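You operate a simulated robot arm through the tools that you are given. There is no shell and no other tool. Be economical: measure what you need, move in short steps, check, and stop when the job is done.

The job below is to be done with a simulated two-armed robot. You get a single attempt, and the scene is never put back.

TASK
Pick up the bag labelled "beans" from the dining table with one hand, pass it to the other hand and put it on the long counter. Set down upright: bag.

The check looks at the end state, three seconds after you hand in, the way a careful person would. Anything else that was tipped, shoved, dropped, spilled or broken makes it a failure.

THE ROBOT
Two 7-joint arms with two-finger parallel grippers on one trunk, on a base that drives. Base frame: it is fixed to the floor where the robot stands at the start and does not move with it; the origin is under the middle of the robot, x ahead of it, y to its left, z up; the surface under the hand at the start is at about z = 0.74. Units: m, rad, N and s.
The left shoulder is at the start at [0.232, 0.171, 1.001], the right one opposite. Places, roughly: long counter [0.6, -2.1, 0.9]. Payload 4.4 kg a hand.
The TCP of each hand is the grasp point between the finger pads, 0.023 m short of the fingertips. In the tool frame z runs along the fingers and y along their closing line. Largest opening 0.094 m; finger width 0.038, thickness 0.01; the body of the gripper, 0.054 by 0.096 m, starts 0.039 m behind the TCP.
Orientation is told as [roll, pitch, yaw] about the base's x, y, z axes, in that order, counted from this pose: with the fingers straight down and closing along the base's y, the tool's x points along the base's -x, its y along +y and its z along -z.

THE INTERFACE
- The arms move only by the tool apply_moves. It takes "left_rows", "right_rows" or both (then of equal length, played together; a hand with none holds still); each is a list that holds one entry, the list of rows, each a list of 7 numbers: the shift along the base's x, y, z in cm, then the turn, a rotation vector about the base's x, y, z in rad, then the closure, from 0 (fully open) to 1 (shut). In form: [[[x, y, z, wx, wy, wz, jaw], ...]]. A call has 1 to 20 rows; each row shifts and turns the commanded pose from where the row before left it. A row lasts 0.2 s, in which the tool goes at most 0.05 m and 0.15 rad; a call with a longer step from one row to the next is refused whole, and so is a gripper value outside its range. A pose out of reach is approached as far as the arm can. The call stops where the force on the tool passes 40 N (or 10 N more than at its start, if that is more) or the arm is blocked; 0.2 s more then pass. Each finger travels about 0.072 m/s and halts on what it meets, pressing with about 31 N; the grip force reading is that of the motor and also rises with nothing between the fingers. The clock runs only during rows and for 0.2 s after the last one: add rows that do not move to give the fingers time. It gives the time, the measured TCP pose, the force on the tool (base axes), the opening and the grip force at its end, in the units of the frame above (readings bear some noise), with the torque about the TCP (base axes, N m) and any sound that the robot's microphone picked up, and new pictures: "show" is both (left out), scene, wrist or none (wrist: the cameras of the hands that moved).
- Cameras (640 x 400 px; columns grow to the right, rows downward): "scene" is now at [0.3776, -0.034, 1.142]; the picture's right is [-0.37, -0.93, 0.00], its down [-0.34, 0.14, -0.93] and it looks along [0.86, -0.35, -0.37] (base axes); focal length 214 px, centre (320, 200). "left" rides on the left gripper at [0.086, -0.016, -0.074] in its tool frame; the picture's right is [0.18, 0.98, 0.00], its down [-0.58, 0.11, -0.81] and it looks along [-0.79, 0.15, 0.59] (tool axes); focal length 243 px, centre (320, 200). "right" rides on the right gripper at [0.086, 0.016, -0.074] in its tool frame; the picture's right is [-0.18, 0.98, 0.00], its down [-0.58, -0.11, -0.81] and it looks along [-0.79, -0.15, 0.59] (tool axes); focal length 243 px, centre (320, 200). There is no depth. A picture from a camera that has moved, and an enlarged one, comes with that camera's place and axes in the base frame and with its lens.
- lift_body(by): slides the trunk up (or, below 0, down) by that many m; the arms and the scene camera ride with it, the base frame stays. It gives what a move gives, with no picture.
- steer(legs): drives the robot by 1 to 6 legs, each [ahead, left, turn to the left] in m, m and rad, along the robot's own axes; the way and the turn of a leg run together, so that a leg with both is an arc; at most 1.5 m and 3.142 rad a leg. The arms and the cameras ride along, it lands a little off, and it stops where it bumps. It gives what a move gives, and a new picture of the scene camera.
- head_to(pan, tilt): turns the head with the scene camera to pan (to the left, within 1.396 rad either way) and tilt (down, from -0.506 to 1.204), counted from straight ahead of the robot. It gives what a move gives, and a new picture of the scene camera.
- close_up(camera, box): a new picture of the part [left, top, right, bottom] of that camera's present view, enlarged. No time passes.
- job_done(): hands the job in; it is judged then, once.

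Go step by step. Nothing tells you exact positions but the pictures and the camera data: compare them with the known pose of the tool, close in by small moves and look again before you grip or let go. The budget is 120 turns and 260 pictures, counting those below and the enlarged ones. Unless the task says otherwise, let go and move clear before handing in, and close with one line.

The tools are called after "Call:" as a command line: name --argument value ..., lists and objects as JSON in quotes. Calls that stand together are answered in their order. apply_moves: Moves the arms, as the interface text tells. Its arguments: {"type":"object","properties":{"left_rows":{"type":"array"},"right_rows":{"type":"array"},"show":{"type":"string","enum":["both","scene","wrist","none"]}},"required":[]} The other tools are called the same way: lift_body (by) slides the trunk up or down; steer (legs) drives the base; head_to (pan, tilt) turns the head that bears the scene camera; close_up (camera, box) takes an enlarged picture of a part of a camera's view; job_done () hands the job in.

At the start:

```text
time_s: 0.0
left_position: [0.6589, 0.0575, 1.0461]
left_ee_rot: [0.0, -0.001, 0.002]
left_contact_force: [0.2, -0.2, -0.1]
left_wrist_torque: [0.01, -0.04, -0.02]
left_width: 0.0942
left_grasp_force: 0.1
right_position: [0.4784, -0.4196, 1.0333]
right_ee_rot: [0.0, 0.0, 0.003]
right_contact_force: [-0.7, 0.3, -0.2]
right_wrist_torque: [0.01, 0.02, 0.01]
right_width: 0.0941
right_grasp_force: 0.0
trunk travel left (down, up): [-0.025, 0.363]
robot x, y, heading: [0.0028, 0.0019, 0.004]
head pan, tilt: [-0.38, 0.379]
```

scene: 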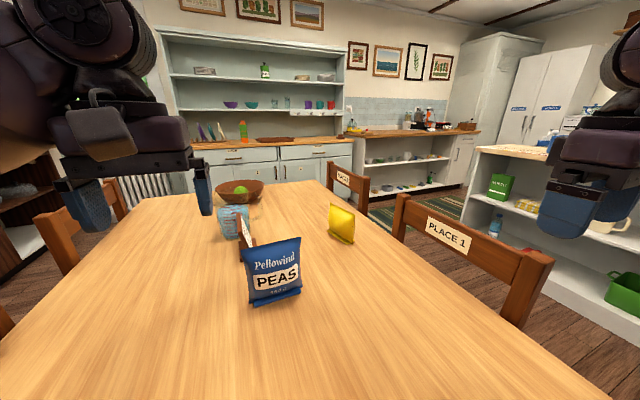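
right: 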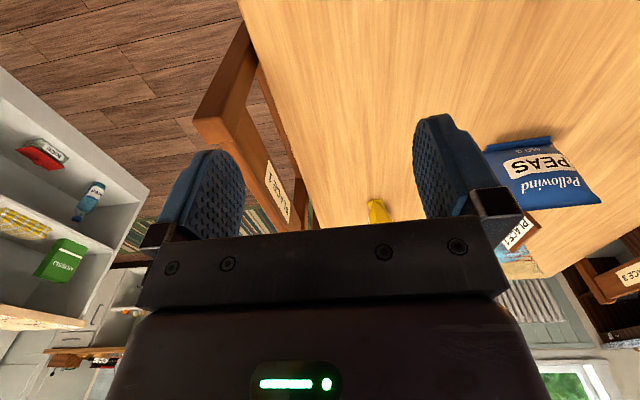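
left: 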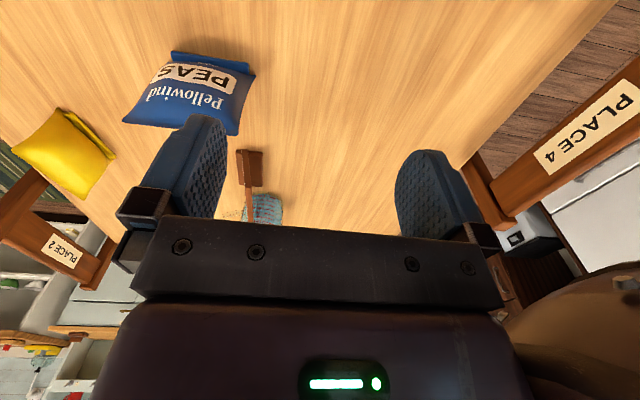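

I see a blue bag labelled PEAS and a yellow bag turned away, along with a bowl, a cup and a brush-like object. I'll look closer to find out which one is beans.

Call:
close_up --camera "scene" --box '[200, 160, 400, 310]'

Call:
close_up --camera "left" --box '[0, 40, 300, 240]'

Call:
close_up --camera "scene" --box '[340, 90, 640, 280]'

```text
2.67 times, centred on (300, 235) of scene
camera zoom: at [0.3776, -0.034, 1.142], right [-0.37, -0.93, 0.0], down [-0.34, 0.14, -0.93], along [0.86, -0.35, -0.37], focal length 572 px, centre (373, 107)
```

zoom: 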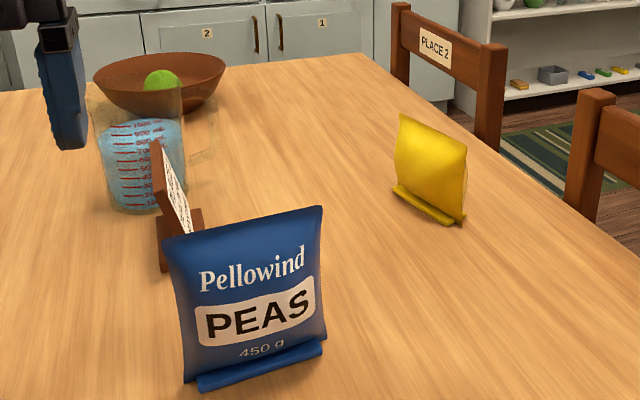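

```text
2.00 times, centred on (150, 140) of left
camera zoom: at [0.5737, 0.0407, 1.1197], right [-0.19, 0.98, 0.0], down [0.58, 0.11, 0.81], along [0.79, 0.15, -0.59], focal length 485 px, centre (660, 320)
```

zoom: 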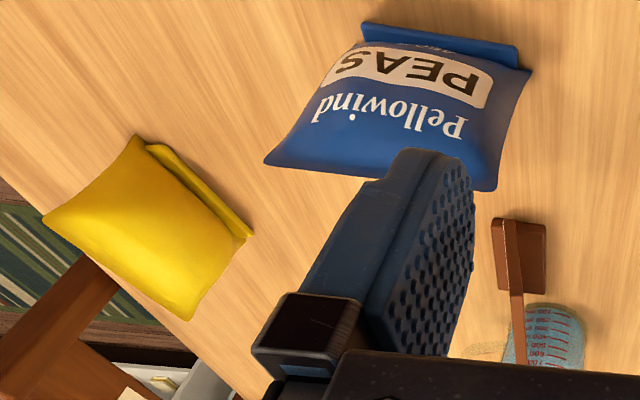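

```text
2.11 times, centred on (490, 185) of scene
camera zoom: at [0.3776, -0.034, 1.142], right [-0.37, -0.93, 0.0], down [-0.34, 0.14, -0.93], along [0.86, -0.35, -0.37], focal length 452 px, centre (-38, 232)
```

zoom: 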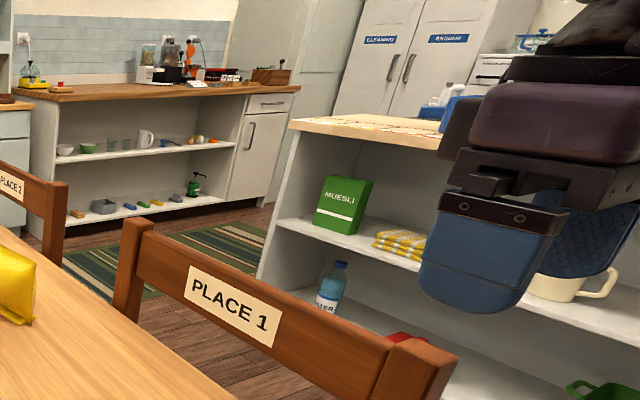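

The yellow bag stands at about (0.95, -0.35) with a blank side towards me. I'll look around the rest of the table and at the counter.

Call:
head_to --pan 0.5 --tilt 0.6

Call:
head_to --pan -1.2 --tilt 0.35

Call:
head_to --pan -0.3 --tilt 0.9

```text
time_s: 1.2
left_position: [0.6594, 0.0582, 1.0461]
left_ee_rot: [-0.001, 0.001, 0.002]
left_contact_force: [-0.4, 0.0, -0.3]
left_wrist_torque: [0.0, 0.03, 0.0]
left_width: 0.094
left_grasp_force: 0.0
right_position: [0.4777, -0.42, 1.0331]
right_ee_rot: [0.001, 0.0, 0.002]
right_contact_force: [0.1, 0.1, -0.1]
right_wrist_torque: [0.01, -0.02, 0.0]
right_width: 0.0939
right_grasp_force: 0.1
trunk travel left (down, up): [-0.025, 0.363]
robot x, y, heading: [-0.0029, 0.0018, 0.001]
head pan, tilt: [0.499, 0.6]
camera scene: at [0.369, 0.0427, 1.1218], right [0.48, -0.88, 0.0], down [-0.5, -0.27, -0.83], along [0.72, 0.39, -0.56], focal length 214 px, centre (320, 200)
```

scene: 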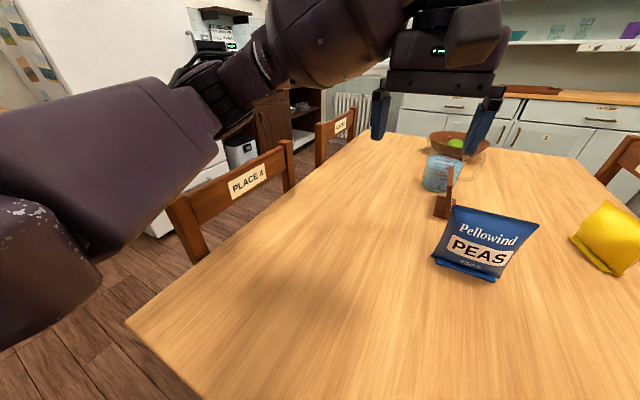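

```text
time_s: 2.9
left_position: [0.6591, 0.0585, 1.0456]
left_ee_rot: [-0.001, 0.001, 0.0]
left_contact_force: [0.3, 0.1, 0.0]
left_wrist_torque: [-0.01, -0.01, -0.02]
left_width: 0.0942
left_grasp_force: 0.1
right_position: [0.4778, -0.4182, 1.0332]
right_ee_rot: [0.001, 0.001, 0.001]
right_contact_force: [-0.2, 0.1, -1.2]
right_wrist_torque: [0.03, 0.02, 0.02]
right_width: 0.0941
right_grasp_force: 0.1
trunk travel left (down, up): [-0.025, 0.363]
robot x, y, heading: [0.0011, 0.0005, 0.005]
head pan, tilt: [-1.201, 0.351]
camera scene: at [0.3251, -0.0863, 1.1445], right [-0.93, -0.36, 0.0], down [-0.12, 0.32, -0.94], along [0.34, -0.88, -0.34], focal length 214 px, centre (320, 200)
```

scene: 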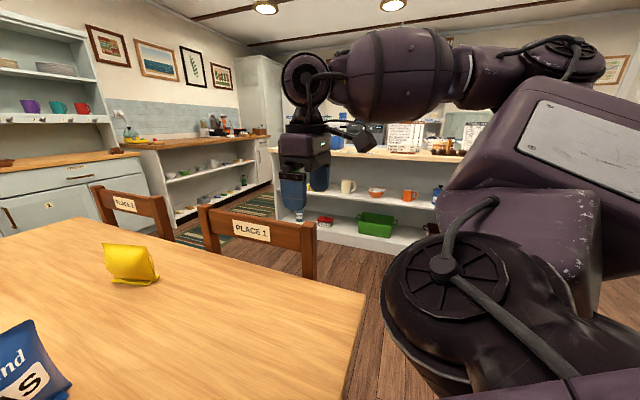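

```text
time_s: 4.1
left_position: [0.6593, 0.0577, 1.0454]
left_ee_rot: [-0.002, 0.0, 0.001]
left_contact_force: [0.3, 0.1, 0.4]
left_wrist_torque: [0.0, 0.02, 0.0]
left_width: 0.094
left_grasp_force: 0.1
right_position: [0.4777, -0.4185, 1.0324]
right_ee_rot: [-0.001, 0.0, 0.001]
right_contact_force: [-0.2, 1.1, -0.7]
right_wrist_torque: [0.0, 0.02, -0.01]
right_width: 0.0938
right_grasp_force: 0.1
trunk travel left (down, up): [-0.025, 0.363]
robot x, y, heading: [0.0001, 0.0033, -0.0]
head pan, tilt: [-0.3, 0.901]
camera scene: at [0.3635, -0.0219, 1.097], right [-0.3, -0.95, 0.0], down [-0.75, 0.23, -0.62], along [0.59, -0.18, -0.78], focal length 214 px, centre (320, 200)
```

scene: 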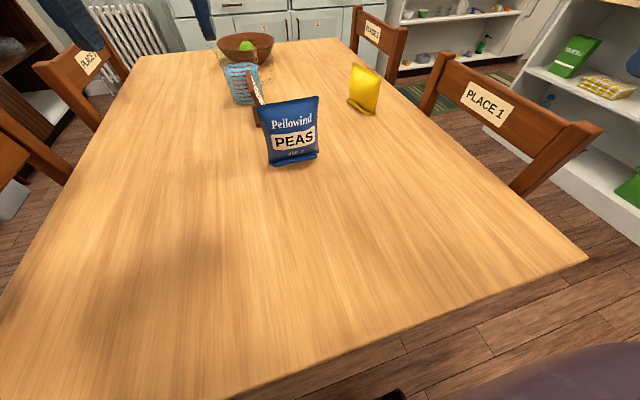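

Only two bags are on the table, so the yellow one is most likely the beans; I'll confirm that from its far side. Before moving I'll check the clearance between the base and the table edge, and what stands on the counter.

Call:
head_to --pan -0.3 --tilt 1.2

Call:
head_to --pan -1.39 --tilt 0.6

Call:
head_to --pan -0.38 --tilt 0.5

```text
time_s: 4.9
left_position: [0.6587, 0.0585, 1.0464]
left_ee_rot: [0.0, 0.001, 0.002]
left_contact_force: [0.1, 0.0, 0.6]
left_wrist_torque: [0.02, -0.03, -0.01]
left_width: 0.0939
left_grasp_force: 0.0
right_position: [0.4776, -0.4198, 1.0339]
right_ee_rot: [0.0, 0.0, 0.003]
right_contact_force: [-0.8, -0.1, 0.2]
right_wrist_torque: [0.02, 0.0, 0.01]
right_width: 0.0943
right_grasp_force: 0.0
trunk travel left (down, up): [-0.025, 0.363]
robot x, y, heading: [0.0019, -0.0012, -0.001]
head pan, tilt: [-0.3, 1.201]
camera scene: at [0.3449, -0.0161, 1.0772], right [-0.3, -0.96, 0.0], down [-0.89, 0.28, -0.36], along [0.35, -0.11, -0.93], focal length 214 px, centre (320, 200)
```

scene: 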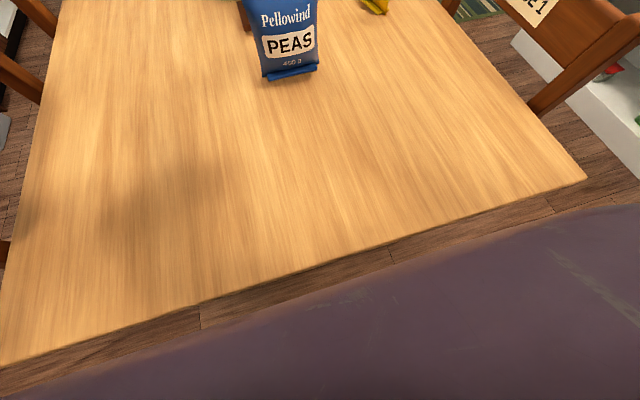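

```text
time_s: 6.2
left_position: [0.6597, 0.0582, 1.0457]
left_ee_rot: [0.0, 0.001, 0.003]
left_contact_force: [-0.6, -0.3, 0.3]
left_wrist_torque: [-0.01, -0.01, 0.01]
left_width: 0.0939
left_grasp_force: 0.1
right_position: [0.4758, -0.4179, 1.0336]
right_ee_rot: [0.0, 0.001, 0.002]
right_contact_force: [-0.6, 0.2, 0.5]
right_wrist_torque: [0.01, -0.01, -0.01]
right_width: 0.0939
right_grasp_force: 0.0
trunk travel left (down, up): [-0.025, 0.363]
robot x, y, heading: [0.0011, 0.0015, -0.002]
head pan, tilt: [-1.389, 0.6]
camera scene: at [0.3074, -0.0864, 1.1217], right [-0.98, -0.18, 0.0], down [-0.1, 0.56, -0.82], along [0.15, -0.81, -0.57], focal length 214 px, centre (320, 200)
```

scene: 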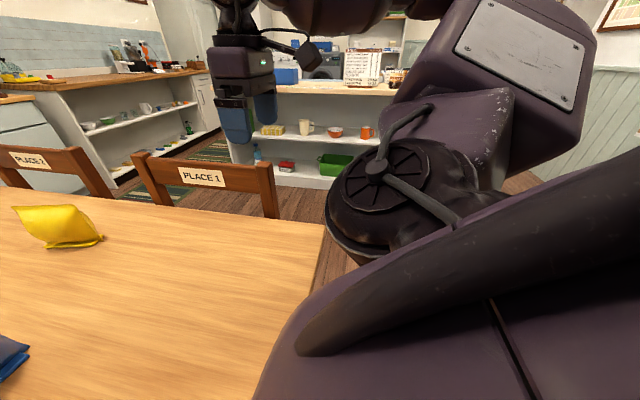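

```text
time_s: 7.5
left_position: [0.6607, 0.058, 1.0461]
left_ee_rot: [0.0, 0.0, 0.001]
left_contact_force: [0.0, -0.2, 0.5]
left_wrist_torque: [0.01, -0.01, -0.03]
left_width: 0.0939
left_grasp_force: 0.3
right_position: [0.477, -0.4179, 1.0331]
right_ee_rot: [-0.002, 0.0, 0.002]
right_contact_force: [-0.1, -0.3, 0.5]
right_wrist_torque: [0.02, 0.0, -0.02]
right_width: 0.094
right_grasp_force: 0.1
trunk travel left (down, up): [-0.025, 0.363]
robot x, y, heading: [0.0011, 0.001, 0.001]
head pan, tilt: [-0.38, 0.499]
camera scene: at [0.3759, -0.0334, 1.1309], right [-0.37, -0.93, 0.0], down [-0.44, 0.18, -0.88], along [0.81, -0.33, -0.48], focal length 214 px, centre (320, 200)
```

scene: 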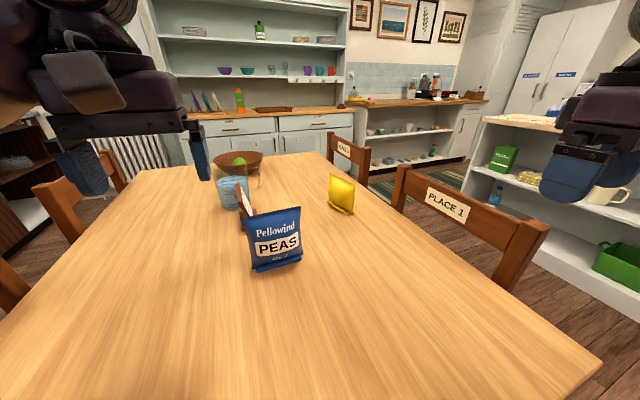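

The torso is only about 3 cm from the table edge, so I won't drive forward. I'll swing the right hand out over the right side to read the yellow bag's far face.

Call:
apply_moves --right_rows '[[[3, -1.8, -0.3, 0, 0, 0.11, 0], [3, -1.8, -0.3, 0, 0, 0.11, 0], [3, -1.8, -0.3, 0, 0, 0.11, 0], [3, -1.8, -0.3, 0, 0, 0.11, 0], [3, -1.8, -0.3, 0, 0, 0.11, 0], [3, -1.8, -0.3, 0, 0, 0.11, 0], [3, -1.8, -0.3, 0, 0, 0.11, 0], [3, -1.8, -0.3, 0, 0, 0.11, 0], [3, -1.8, -0.3, 0, 0, 0.11, 0], [3, -1.8, -0.3, 0, 0, 0.11, 0]]]'

```text
time_s: 9.7
left_position: [0.6596, 0.0576, 1.0471]
left_ee_rot: [0.0, 0.0, 0.002]
left_contact_force: [-0.4, 0.5, -1.0]
left_wrist_torque: [-0.03, 0.0, -0.01]
left_width: 0.0941
left_grasp_force: 0.1
right_position: [0.5658, -0.4746, 1.0258]
right_ee_rot: [0.0, 0.002, 0.333]
right_contact_force: [0.3, -0.8, 0.3]
right_wrist_torque: [0.0, 0.03, 0.01]
right_width: 0.094
right_grasp_force: 0.1
right hand out of reach, approached as far as the arm can: row 4, 5, 6, 7, 8, 9, 10
trunk travel left (down, up): [-0.025, 0.363]
robot x, y, heading: [-0.0011, -0.0028, -0.002]
head pan, tilt: [-0.38, 0.499]
camera scene: at [0.3759, -0.0333, 1.1309], right [-0.37, -0.93, 0.0], down [-0.44, 0.18, -0.88], along [0.82, -0.33, -0.48], focal length 214 px, centre (320, 200)
camera right: at [0.4801, -0.4898, 1.1007], right [-0.15, 0.99, 0.0], down [0.58, 0.09, 0.81], along [0.8, 0.12, -0.59], focal length 243 px, centre (320, 200)
```

scene: 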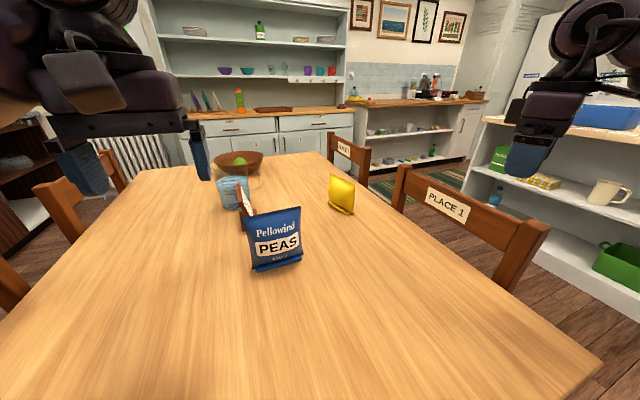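
right: 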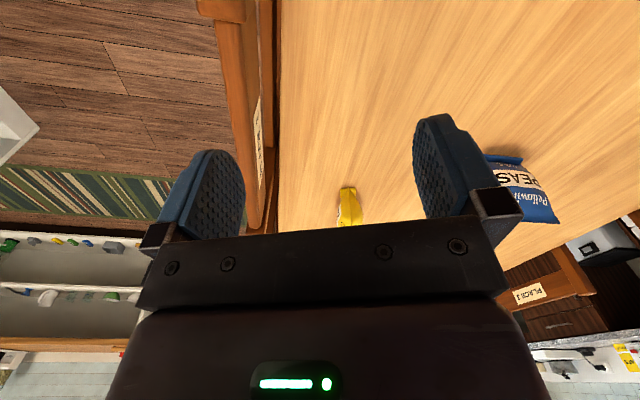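

At this height the arm runs out of reach because the wrist sits well above the shoulder. Raising the trunk should extend it, so I'll lift and then lower the hand.

Call:
lift_body --by 0.2

Call:
apply_moves --right_rows '[[[0, 0, -4, 0, 0, 0.1, 0], [0, 0, -4, 0, 0, 0.1, 0], [2, -1.5, -4, 0, 0, 0.1, 0], [3, -1.5, -4, 0, 0, 0.1, 0], [3, -1.5, -4, 0, 0, 0.1, 0], [3, -1.5, 0, 0, 0, 0.1, 0], [3, -1.5, 0, 0, 0, 0.1, 0], [3, -1.5, 0, 0, 0, 0.1, 0], [3, -1.5, 0, 0, 0, 0, 0]]]'

```text
time_s: 11.9
left_position: [0.661, 0.0586, 1.2435]
left_ee_rot: [-0.001, 0.003, 0.001]
left_contact_force: [0.7, -0.2, -0.2]
left_wrist_torque: [0.0, 0.01, -0.01]
left_width: 0.0942
left_grasp_force: 0.1
right_position: [0.4288, -0.4755, 1.3856]
right_ee_rot: [-0.142, -0.393, 0.36]
right_contact_force: [1.0, -0.1, 0.0]
right_wrist_torque: [0.0, -0.03, 0.03]
right_width: 0.0941
right_grasp_force: 0.1
trunk travel left (down, up): [-0.225, 0.163]
robot x, y, heading: [0.0, -0.0013, 0.003]
head pan, tilt: [-0.38, 0.499]
```

```text
refused: row 4 steps farther than a row can; nothing moved
```

The lift let the right arm shift into a tilted pose. I'll send small hold rows to see what pose it's really commanded to.

Call:
apply_moves --right_rows '[[[0, 0, 0, 0, 0, 0, 0], [0, 0, 0, 0, 0, 0, 0], [0, 0, 0, 0, 0, 0, 0]]]' --show "scene"

```text
time_s: 12.7
left_position: [0.6598, 0.0592, 1.2466]
left_ee_rot: [0.0, -0.002, 0.001]
left_contact_force: [0.3, 0.7, -0.2]
left_wrist_torque: [0.04, 0.02, 0.0]
left_width: 0.094
left_grasp_force: 0.0
right_position: [0.427, -0.4779, 1.3849]
right_ee_rot: [-0.143, -0.394, 0.359]
right_contact_force: [0.3, 0.0, -0.1]
right_wrist_torque: [-0.02, 0.0, 0.0]
right_width: 0.094
right_grasp_force: 0.1
trunk travel left (down, up): [-0.225, 0.163]
robot x, y, heading: [0.0006, -0.0009, 0.003]
head pan, tilt: [-0.38, 0.499]
camera scene: at [0.1914, -0.0333, 1.3698], right [-0.37, -0.93, 0.0], down [-0.44, 0.18, -0.88], along [0.82, -0.33, -0.48], focal length 214 px, centre (320, 200)
```

scene: 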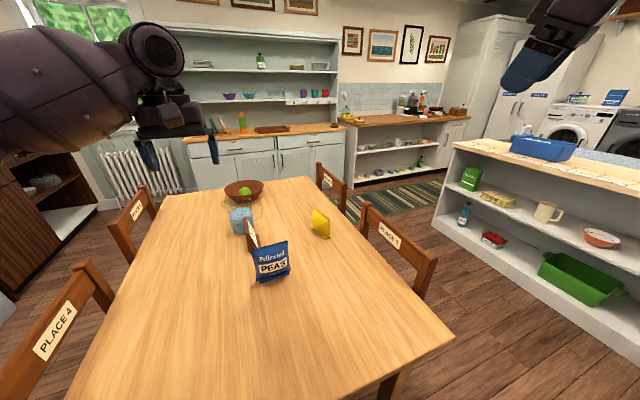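

Raising the trunk pulls the torso backwards (the camera moved from x 0.376 to 0.191). I'll look down to see the base and whether it could slide forward under the table.

Call:
head_to --pan 0.0 --tilt 1.2

Call:
head_to --pan -0.9 --tilt 1.2

```text
time_s: 13.8
left_position: [0.6588, 0.0593, 1.2456]
left_ee_rot: [0.0, 0.001, 0.001]
left_contact_force: [0.4, -0.5, -0.3]
left_wrist_torque: [0.03, 0.0, -0.02]
left_width: 0.0942
left_grasp_force: 0.0
right_position: [0.4261, -0.4767, 1.3849]
right_ee_rot: [-0.144, -0.395, 0.36]
right_contact_force: [0.0, -0.1, 0.8]
right_wrist_torque: [-0.01, 0.02, 0.03]
right_width: 0.0941
right_grasp_force: 0.1
trunk travel left (down, up): [-0.225, 0.163]
robot x, y, heading: [-0.0013, 0.0024, -0.0]
head pan, tilt: [0.0, 1.201]
camera scene: at [0.163, 0.0005, 1.3162], right [0.0, -1.0, 0.0], down [-0.93, 0.0, -0.36], along [0.36, 0.0, -0.93], focal length 214 px, centre (320, 200)
```

scene: 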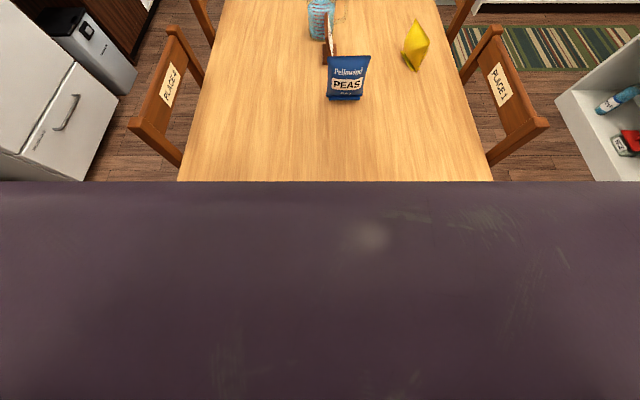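

```text
time_s: 15.0
left_position: [0.6601, 0.0585, 1.2465]
left_ee_rot: [0.001, 0.0, 0.003]
left_contact_force: [-0.2, -0.3, 0.6]
left_wrist_torque: [-0.01, 0.02, -0.02]
left_width: 0.0942
left_grasp_force: 0.1
right_position: [0.4267, -0.476, 1.3843]
right_ee_rot: [-0.143, -0.396, 0.361]
right_contact_force: [0.0, -0.4, 0.0]
right_wrist_torque: [0.03, 0.02, 0.0]
right_width: 0.0938
right_grasp_force: 0.1
trunk travel left (down, up): [-0.225, 0.163]
robot x, y, heading: [-0.0032, 0.0005, 0.001]
head pan, tilt: [-0.901, 1.201]
camera scene: at [0.1418, -0.0433, 1.3161], right [-0.78, -0.62, 0.0], down [-0.58, 0.73, -0.36], along [0.23, -0.28, -0.93], focal length 214 px, centre (320, 200)
```

scene: 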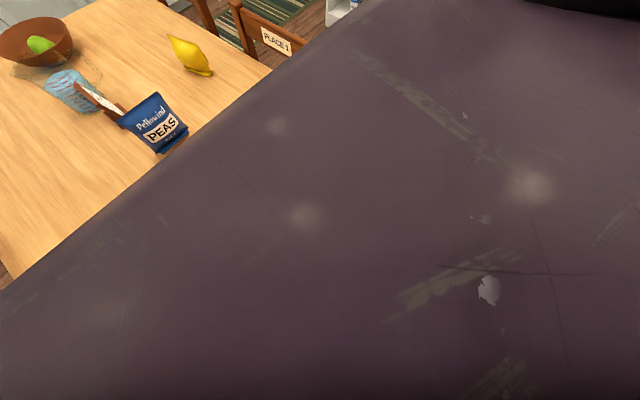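

The base isn't visible past the torso, so I'll lower the trunk to its starting height for forward reach and rely on a tilted tool.

Call:
lift_body --by -0.2

Call:
head_to --pan -0.5 --tilt 0.5

```text
time_s: 17.1
left_position: [0.6588, 0.0584, 1.0475]
left_ee_rot: [0.0, -0.001, -0.001]
left_contact_force: [1.7, 0.3, -0.4]
left_wrist_torque: [-0.03, 0.03, 0.0]
left_width: 0.0941
left_grasp_force: 0.1
right_position: [0.4259, -0.4762, 1.1857]
right_ee_rot: [-0.144, -0.395, 0.362]
right_contact_force: [-0.2, 0.0, -0.3]
right_wrist_torque: [0.0, -0.05, 0.02]
right_width: 0.0941
right_grasp_force: 0.0
trunk travel left (down, up): [-0.025, 0.363]
robot x, y, heading: [0.0001, 0.0024, -0.003]
head pan, tilt: [-0.901, 1.201]
```

```text
time_s: 18.2
left_position: [0.6596, 0.0575, 1.0459]
left_ee_rot: [-0.001, 0.0, 0.002]
left_contact_force: [0.2, 0.4, 0.1]
left_wrist_torque: [0.02, -0.01, -0.06]
left_width: 0.0941
left_grasp_force: 0.0
right_position: [0.4281, -0.4753, 1.1852]
right_ee_rot: [-0.144, -0.394, 0.359]
right_contact_force: [-0.2, -0.5, -0.2]
right_wrist_torque: [-0.01, -0.02, 0.0]
right_width: 0.0942
right_grasp_force: 0.0
trunk travel left (down, up): [-0.025, 0.363]
robot x, y, heading: [-0.0016, -0.0021, 0.002]
head pan, tilt: [-0.499, 0.499]
camera scene: at [0.3713, -0.0431, 1.1308], right [-0.48, -0.88, 0.0], down [-0.42, 0.23, -0.88], along [0.77, -0.42, -0.48], focal length 214 px, centre (320, 200)
```

scene: 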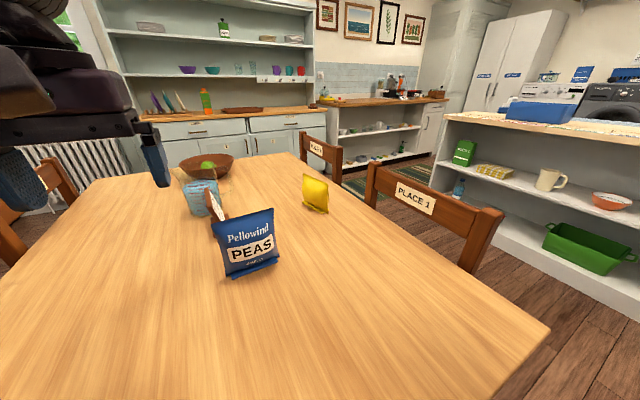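

Trunk is back down. I'll bring the right hand towards a point behind the bag's near end, tilting the fingers about 45° forward so that the reach suffices.

Call:
apply_moves --right_rows '[[[0, 0.4, -3.5, 0.045, -0.053, 0.02, 0], [2, 0.4, -3.5, 0.045, -0.053, 0.02, 0], [3.5, 0.4, -2.5, 0.045, -0.053, 0.02, 0], [3.5, 0.4, -2, 0.045, -0.053, 0.02, 0], [3.5, 0.4, -1.5, 0.045, -0.053, 0.02, 0], [3.5, 0.4, -1.5, 0.045, -0.053, 0.02, 0], [3.5, 0.4, -1, 0, 0, 0, 0], [3.5, 0.4, -1, 0, 0, 0, 0], [3.5, 0.4, -1, 0, 0, 0, 0], [3.5, 0.4, -1, 0, 0, 0, 0]]]'

```text
time_s: 20.4
left_position: [0.6608, 0.0576, 1.0446]
left_ee_rot: [-0.001, 0.001, 0.002]
left_contact_force: [-0.3, 0.7, -0.4]
left_wrist_torque: [0.02, 0.0, -0.01]
left_width: 0.0937
left_grasp_force: 0.0
right_position: [0.7304, -0.4106, 1.0064]
right_ee_rot: [0.02, -0.789, 0.389]
right_contact_force: [0.9, 0.0, 0.2]
right_wrist_torque: [0.02, -0.01, -0.05]
right_width: 0.0941
right_grasp_force: 0.0
right hand out of reach, approached as far as the arm can: row 3, 4, 5, 6
trunk travel left (down, up): [-0.025, 0.363]
robot x, y, heading: [-0.0019, 0.0009, 0.001]
head pan, tilt: [-0.499, 0.499]
camera scene: at [0.3722, -0.043, 1.1304], right [-0.48, -0.88, 0.0], down [-0.42, 0.23, -0.88], along [0.77, -0.42, -0.48], focal length 214 px, centre (320, 200)
camera right: at [0.6193, -0.4411, 0.9976], right [-0.27, 0.95, 0.14], down [-0.1, -0.18, 0.98], along [0.96, 0.25, 0.14], focal length 243 px, centre (320, 200)
```

scene: 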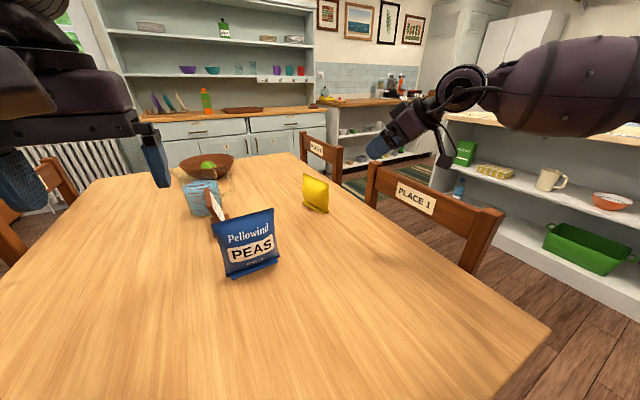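
right: 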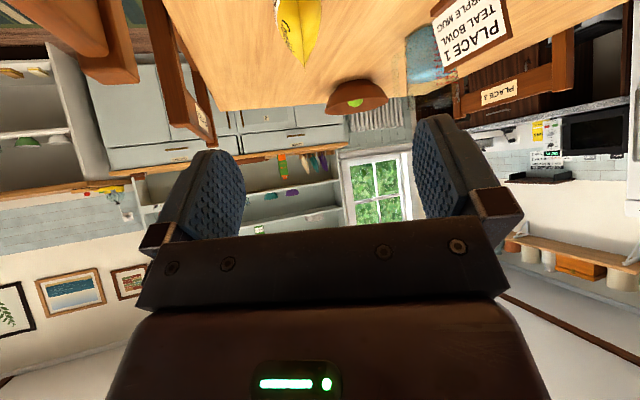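

Now within reach, and the bag's far side comes into view of the wrist camera. I'll close in to the pre-grasp point and zoom on the label.

Call:
apply_moves --right_rows '[[[2.4, 0.35, -1.8, -0.004, 0, 0.006, 0], [2.4, 0.35, -1.8, -0.004, 0, 0.006, 0], [2.4, 0.35, -1.8, -0.004, 0, 0.006, 0], [2.4, 0.35, -1.8, -0.004, 0, 0.006, 0], [2.4, 0.35, -1.8, -0.004, 0, 0.006, 0]]]'

Call:
close_up --camera "right" --box '[160, 0, 480, 200]'

Call:
close_up --camera "scene" --box '[260, 120, 420, 220]'

```text
time_s: 21.6
left_position: [0.66, 0.0592, 1.0465]
left_ee_rot: [0.0, -0.001, 0.003]
left_contact_force: [-0.5, -0.5, -0.5]
left_wrist_torque: [-0.02, -0.02, -0.01]
left_width: 0.094
left_grasp_force: 0.0
right_position: [0.8473, -0.3855, 0.9163]
right_ee_rot: [-0.012, -0.782, 0.435]
right_contact_force: [-0.1, 0.5, -0.1]
right_wrist_torque: [0.02, -0.05, -0.01]
right_width: 0.0939
right_grasp_force: 0.1
right hand out of reach, approached as far as the arm can: row 5
trunk travel left (down, up): [-0.025, 0.363]
robot x, y, heading: [-0.0001, 0.0003, 0.002]
head pan, tilt: [-0.499, 0.499]
camera scene: at [0.3714, -0.0426, 1.1309], right [-0.48, -0.88, 0.0], down [-0.42, 0.23, -0.88], along [0.77, -0.42, -0.48], focal length 214 px, centre (320, 200)
camera right: at [0.7368, -0.4184, 0.9083], right [-0.29, 0.95, 0.12], down [-0.1, -0.16, 0.98], along [0.95, 0.27, 0.14], focal length 243 px, centre (320, 200)
```

scene: 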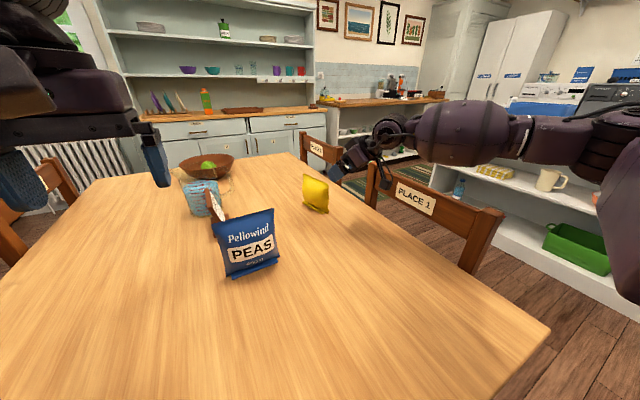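
right: 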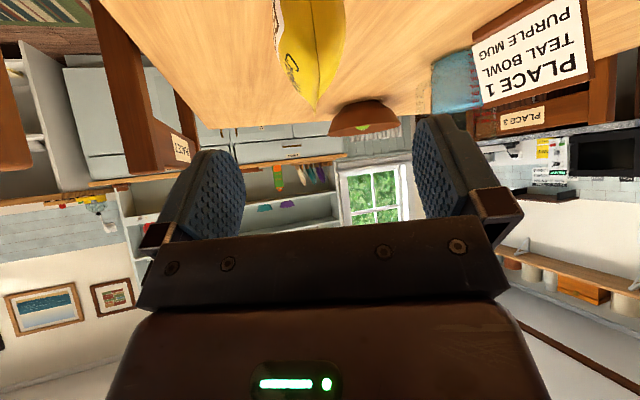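

```text
2.00 times, centred on (320, 100) of right
camera zoom: at [0.7368, -0.4184, 0.9083], right [-0.29, 0.95, 0.12], down [-0.1, -0.16, 0.98], along [0.95, 0.27, 0.14], focal length 485 px, centre (320, 400)
```

zoom: 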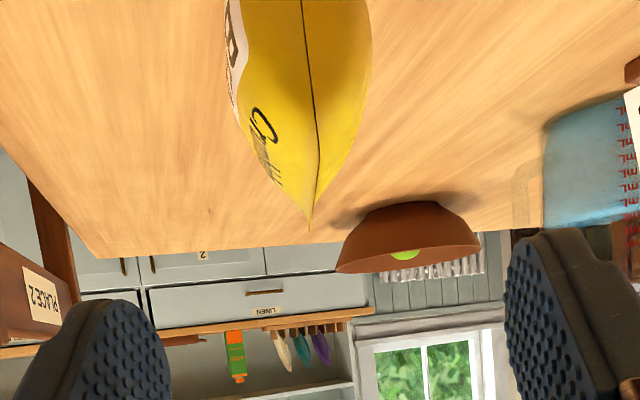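

```text
4.00 times, centred on (340, 170) of scene
camera zoom: at [0.3714, -0.0426, 1.1309], right [-0.48, -0.88, 0.0], down [-0.42, 0.23, -0.88], along [0.77, -0.42, -0.48], focal length 858 px, centre (240, 320)
```

zoom: 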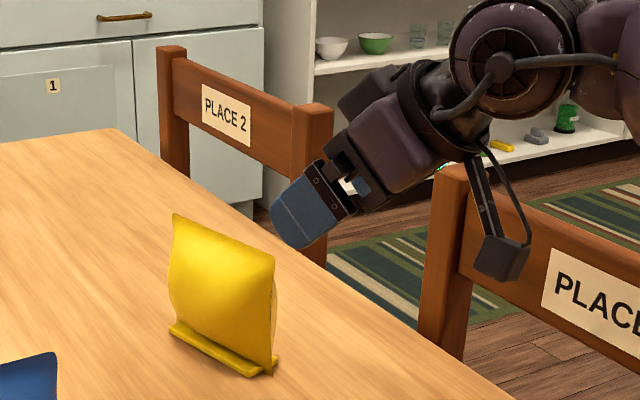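

The far side carries the printed label. One row was reported as out of reach, so I'll test the advance along the finger direction in small steps, still short of the bag.

Call:
apply_moves --right_rows '[[[0, -0.3, -1.5, 0, 0, 0, 0], [1, 0, -1.5, 0, 0, 0, 0], [1.5, 0.5, -1.5, 0, 0, 0, 0], [1.2, 0.5, -1, 0, 0, 0, 0]]]'

```text
time_s: 22.6
left_position: [0.6597, 0.057, 1.0463]
left_ee_rot: [0.0, -0.002, 0.002]
left_contact_force: [-0.2, 0.2, 0.3]
left_wrist_torque: [0.01, -0.04, 0.01]
left_width: 0.0938
left_grasp_force: 0.3
right_position: [0.8789, -0.3734, 0.8604]
right_ee_rot: [-0.013, -0.783, 0.434]
right_contact_force: [0.0, 0.0, -0.3]
right_wrist_torque: [-0.02, 0.01, 0.02]
right_width: 0.0939
right_grasp_force: 0.1
right hand out of reach, approached as far as the arm can: row 2
trunk travel left (down, up): [-0.025, 0.363]
robot x, y, heading: [0.0008, 0.0009, -0.002]
head pan, tilt: [-0.499, 0.499]
camera scene: at [0.3715, -0.043, 1.1307], right [-0.48, -0.88, 0.0], down [-0.42, 0.23, -0.88], along [0.77, -0.42, -0.48], focal length 214 px, centre (320, 200)
camera right: at [0.7703, -0.4069, 0.852], right [-0.29, 0.95, 0.12], down [-0.1, -0.16, 0.98], along [0.95, 0.27, 0.14], focal length 243 px, centre (320, 200)
```

scene: 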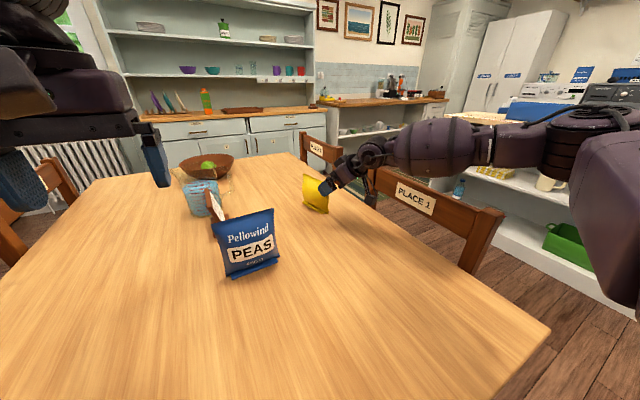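
right: 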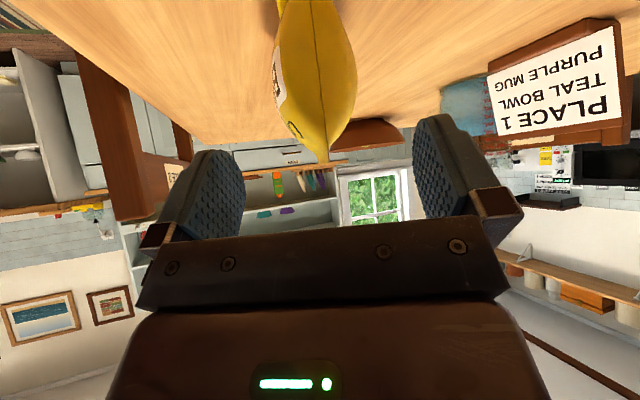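

The bag's near edge is at about (0.905, -0.363) with its top near z 0.85, and the gripper plane lines up with it. Next I'll slide the open fingers around the near end, without gripping yet.

Call:
apply_moves --right_rows '[[[1.15, 0.45, -0.93, 0, 0, -0.005, 0], [1.15, 0.45, -0.93, 0, 0, -0.005, 0], [1.15, 0.45, -0.93, 0, 0, 0, 0], [1.0, 0.4, -0.93, 0, 0, 0, 0]]]'

Call:
close_up --camera "scene" --box '[260, 130, 420, 230]'

```text
time_s: 23.6
left_position: [0.6582, 0.0587, 1.0461]
left_ee_rot: [0.001, 0.001, 0.002]
left_contact_force: [-0.5, 1.0, 0.2]
left_wrist_torque: [-0.01, 0.02, 0.02]
left_width: 0.0939
left_grasp_force: 0.0
right_position: [0.9033, -0.3673, 0.8425]
right_ee_rot: [-0.012, -0.784, 0.422]
right_contact_force: [-0.4, -0.3, -0.2]
right_wrist_torque: [0.0, -0.01, -0.01]
right_width: 0.094
right_grasp_force: 0.0
right hand out of reach, approached as far as the arm can: row 3, 4
trunk travel left (down, up): [-0.025, 0.363]
robot x, y, heading: [0.0014, -0.0018, 0.003]
head pan, tilt: [-0.499, 0.499]
camera scene: at [0.3713, -0.043, 1.1308], right [-0.48, -0.88, 0.0], down [-0.42, 0.23, -0.88], along [0.77, -0.42, -0.48], focal length 214 px, centre (320, 200)
camera right: at [0.793, -0.3994, 0.8345], right [-0.28, 0.95, 0.12], down [-0.1, -0.16, 0.98], along [0.96, 0.26, 0.14], focal length 243 px, centre (320, 200)
```

scene: 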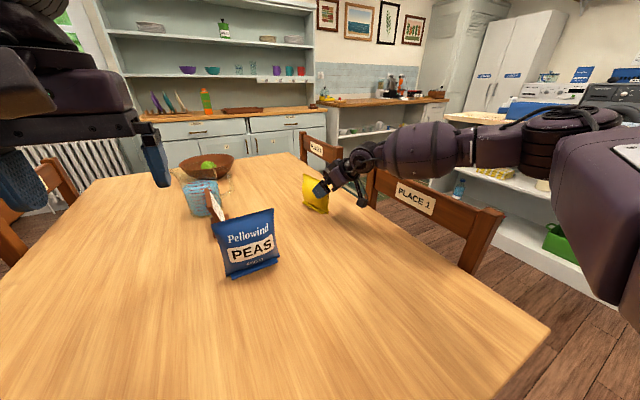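
right: 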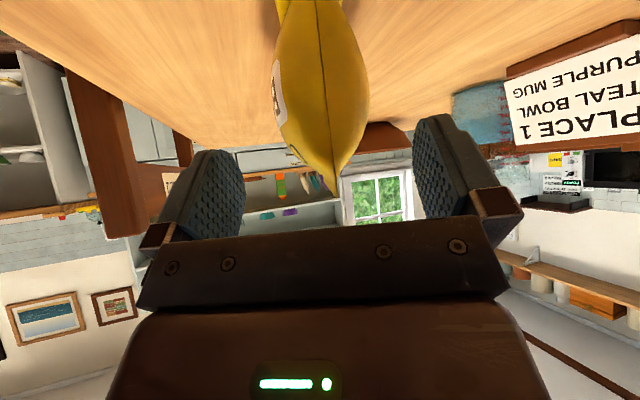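

```text
4.00 times, centred on (340, 180) of scene
camera zoom: at [0.3713, -0.043, 1.1308], right [-0.48, -0.88, 0.0], down [-0.42, 0.23, -0.88], along [0.77, -0.42, -0.48], focal length 858 px, centre (240, 280)
```

zoom: 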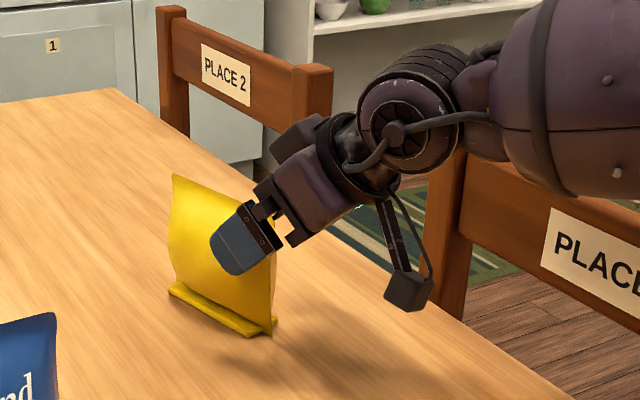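

The arm is near its limit here, so I'll go down first and then forward.

Call:
apply_moves --right_rows '[[[0, 0, -1.0, 0, 0, 0, 0], [0, 0.2, -0.9, 0, 0, 0, 0], [0.8, 0.4, 0, 0, 0, 0, 0], [0.8, 0.4, 0, 0, 0, 0, 0]]]'

Call:
close_up --camera "scene" --box '[260, 130, 420, 230]'

```text
time_s: 24.6
left_position: [0.6603, 0.0574, 1.0451]
left_ee_rot: [0.001, 0.0, 0.002]
left_contact_force: [-0.7, -0.4, -0.2]
left_wrist_torque: [0.0, -0.01, 0.04]
left_width: 0.094
left_grasp_force: 0.1
right_position: [0.9104, -0.3615, 0.8228]
right_ee_rot: [-0.01, -0.783, 0.426]
right_contact_force: [0.0, 0.1, -0.7]
right_wrist_torque: [0.02, 0.02, 0.02]
right_width: 0.0939
right_grasp_force: 0.0
right hand out of reach, approached as far as the arm can: row 4
trunk travel left (down, up): [-0.025, 0.363]
robot x, y, heading: [-0.0008, -0.0017, 0.002]
head pan, tilt: [-0.499, 0.499]
camera scene: at [0.3713, -0.0431, 1.1309], right [-0.48, -0.88, 0.0], down [-0.42, 0.23, -0.88], along [0.77, -0.42, -0.48], focal length 214 px, centre (320, 200)
camera right: at [0.7993, -0.3938, 0.8145], right [-0.28, 0.95, 0.12], down [-0.1, -0.16, 0.98], along [0.95, 0.26, 0.14], focal length 243 px, centre (320, 200)
```

scene: 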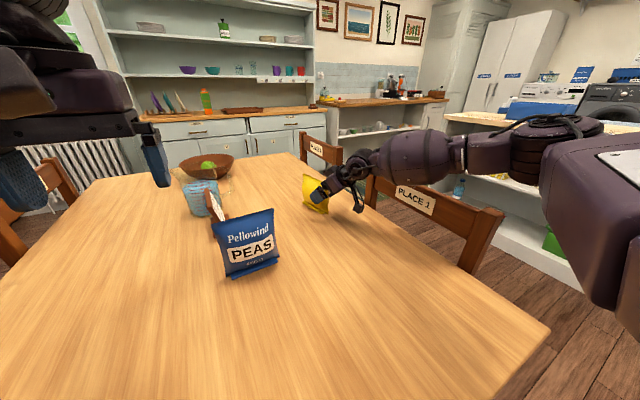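
right: 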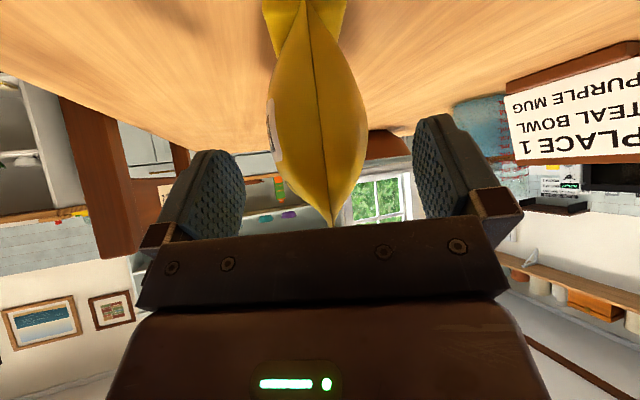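

```text
4.00 times, centred on (340, 180) of scene
camera zoom: at [0.3713, -0.0431, 1.1309], right [-0.48, -0.88, 0.0], down [-0.42, 0.23, -0.88], along [0.77, -0.42, -0.48], focal length 858 px, centre (240, 280)
```

zoom: 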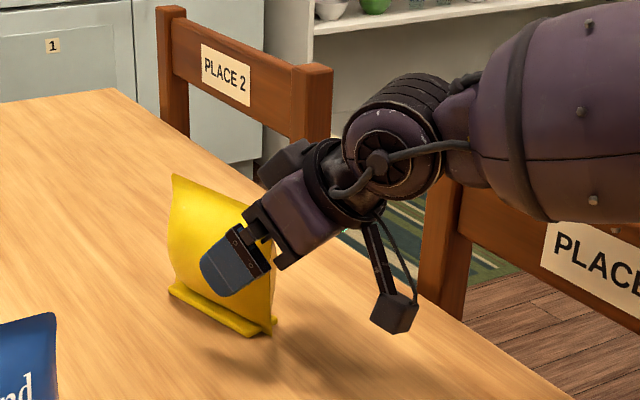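

The fingers straddle the near half of the bag, centred. Closing now, without moving the hand.

Call:
apply_moves --right_rows '[[[0, 0, 0, 0, 0, 0, 1], [0, 0, 0, 0, 0, 0, 1], [0, 0, 0, 0, 0, 0, 1], [0, 0, 0, 0, 0, 0, 1], [0, 0, 0, 0, 0, 0, 1], [0, 0, 0, 0, 0, 0, 1]]]'

Call:
close_up --camera "scene" --box '[260, 130, 420, 230]'

```text
time_s: 26.0
left_position: [0.6585, 0.0581, 1.0468]
left_ee_rot: [-0.001, 0.001, 0.002]
left_contact_force: [-0.5, -0.2, 0.8]
left_wrist_torque: [-0.04, -0.01, -0.02]
left_width: 0.094
left_grasp_force: 0.1
right_position: [0.9092, -0.3592, 0.8233]
right_ee_rot: [-0.012, -0.784, 0.425]
right_contact_force: [0.4, -1.4, 2.5]
right_wrist_torque: [0.04, -0.04, -0.1]
right_width: 0.0586
right_grasp_force: 31.0
trunk travel left (down, up): [-0.025, 0.363]
robot x, y, heading: [0.0005, -0.0005, 0.005]
head pan, tilt: [-0.499, 0.499]
camera scene: at [0.3711, -0.0431, 1.1309], right [-0.48, -0.88, 0.0], down [-0.42, 0.23, -0.88], along [0.77, -0.42, -0.48], focal length 214 px, centre (320, 200)
camera right: at [0.7993, -0.3938, 0.8149], right [-0.28, 0.95, 0.12], down [-0.1, -0.16, 0.98], along [0.95, 0.26, 0.14], focal length 243 px, centre (320, 200)
```

scene: 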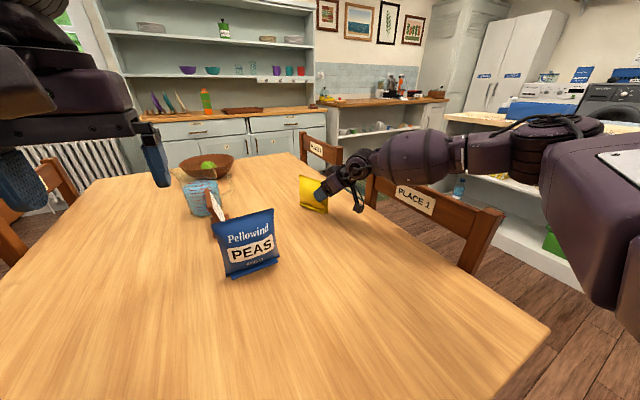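
right: 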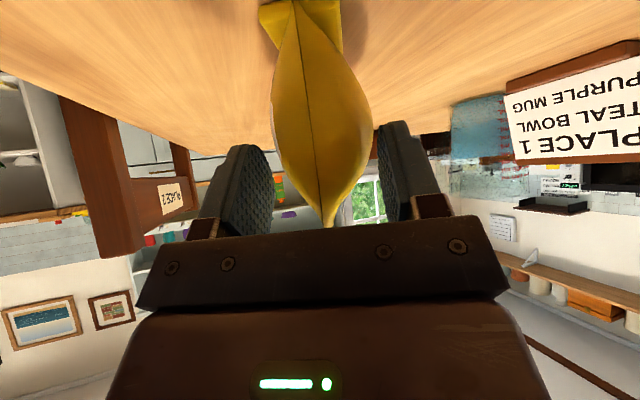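

```text
4.00 times, centred on (340, 180) of scene
camera zoom: at [0.3711, -0.0431, 1.1309], right [-0.48, -0.88, 0.0], down [-0.42, 0.23, -0.88], along [0.77, -0.42, -0.48], focal length 858 px, centre (240, 280)
```

zoom: 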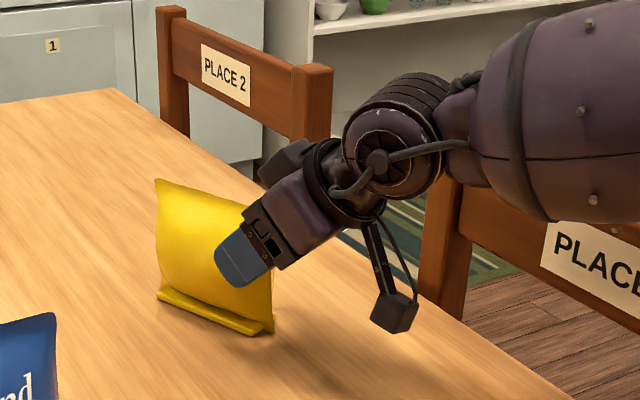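

The bag is gripped at 31 N with a 0.059 m width. I'll lift it gently, retracting slightly towards the robot to stay in reach.

Call:
apply_moves --right_rows '[[[-0.3, 0, 1, 0, 0, 0, 1], [-0.6, 0, 1.2, 0, 0, 0, 1], [-1.0, 0, 1.2, 0, 0, 0, 1], [-1.0, 0, 1.2, 0, 0, 0, 1], [-1.0, 0, 1.2, 0, 0, 0, 1], [-1.0, 0, 1.2, 0, 0, 0, 1], [-1.0, 0, 1.2, 0, 0, 0, 1]]]'

Call:
close_up --camera "scene" --box '[260, 100, 420, 200]'

```text
time_s: 27.6
left_position: [0.6603, 0.0576, 1.0467]
left_ee_rot: [-0.001, 0.0, 0.001]
left_contact_force: [0.3, -0.5, 0.7]
left_wrist_torque: [0.01, 0.01, -0.06]
left_width: 0.0943
left_grasp_force: 0.0
right_position: [0.8508, -0.3606, 0.9036]
right_ee_rot: [-0.007, -0.782, 0.429]
right_contact_force: [-0.2, 0.3, -4.2]
right_wrist_torque: [-0.12, 0.23, 0.0]
right_width: 0.0587
right_grasp_force: 30.8
trunk travel left (down, up): [-0.025, 0.363]
robot x, y, heading: [0.0013, 0.0036, 0.002]
head pan, tilt: [-0.499, 0.499]
camera scene: at [0.3714, -0.0432, 1.1309], right [-0.48, -0.88, 0.0], down [-0.42, 0.23, -0.88], along [0.77, -0.42, -0.48], focal length 214 px, centre (320, 200)
camera right: at [0.7411, -0.3934, 0.8959], right [-0.28, 0.95, 0.12], down [-0.1, -0.16, 0.98], along [0.95, 0.27, 0.14], focal length 243 px, centre (320, 200)
```

scene: 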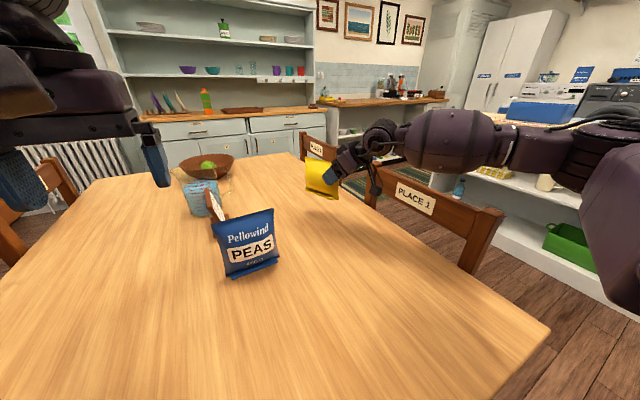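
right: 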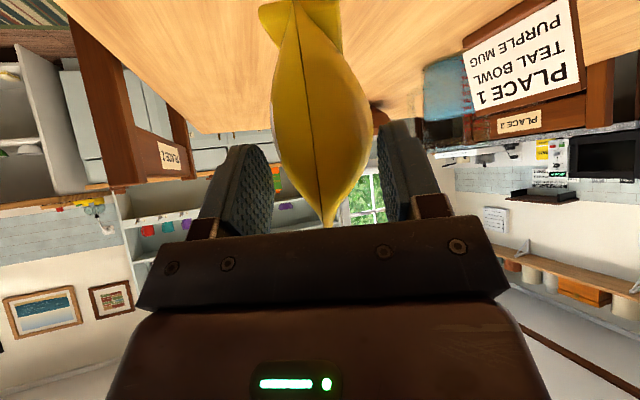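

```text
4.00 times, centred on (340, 150) of scene
camera zoom: at [0.3714, -0.0432, 1.1309], right [-0.48, -0.88, 0.0], down [-0.42, 0.23, -0.88], along [0.77, -0.42, -0.48], focal length 858 px, centre (240, 400)
```

zoom: 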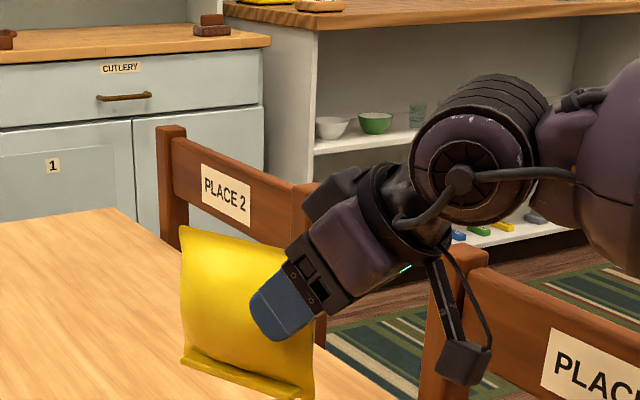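

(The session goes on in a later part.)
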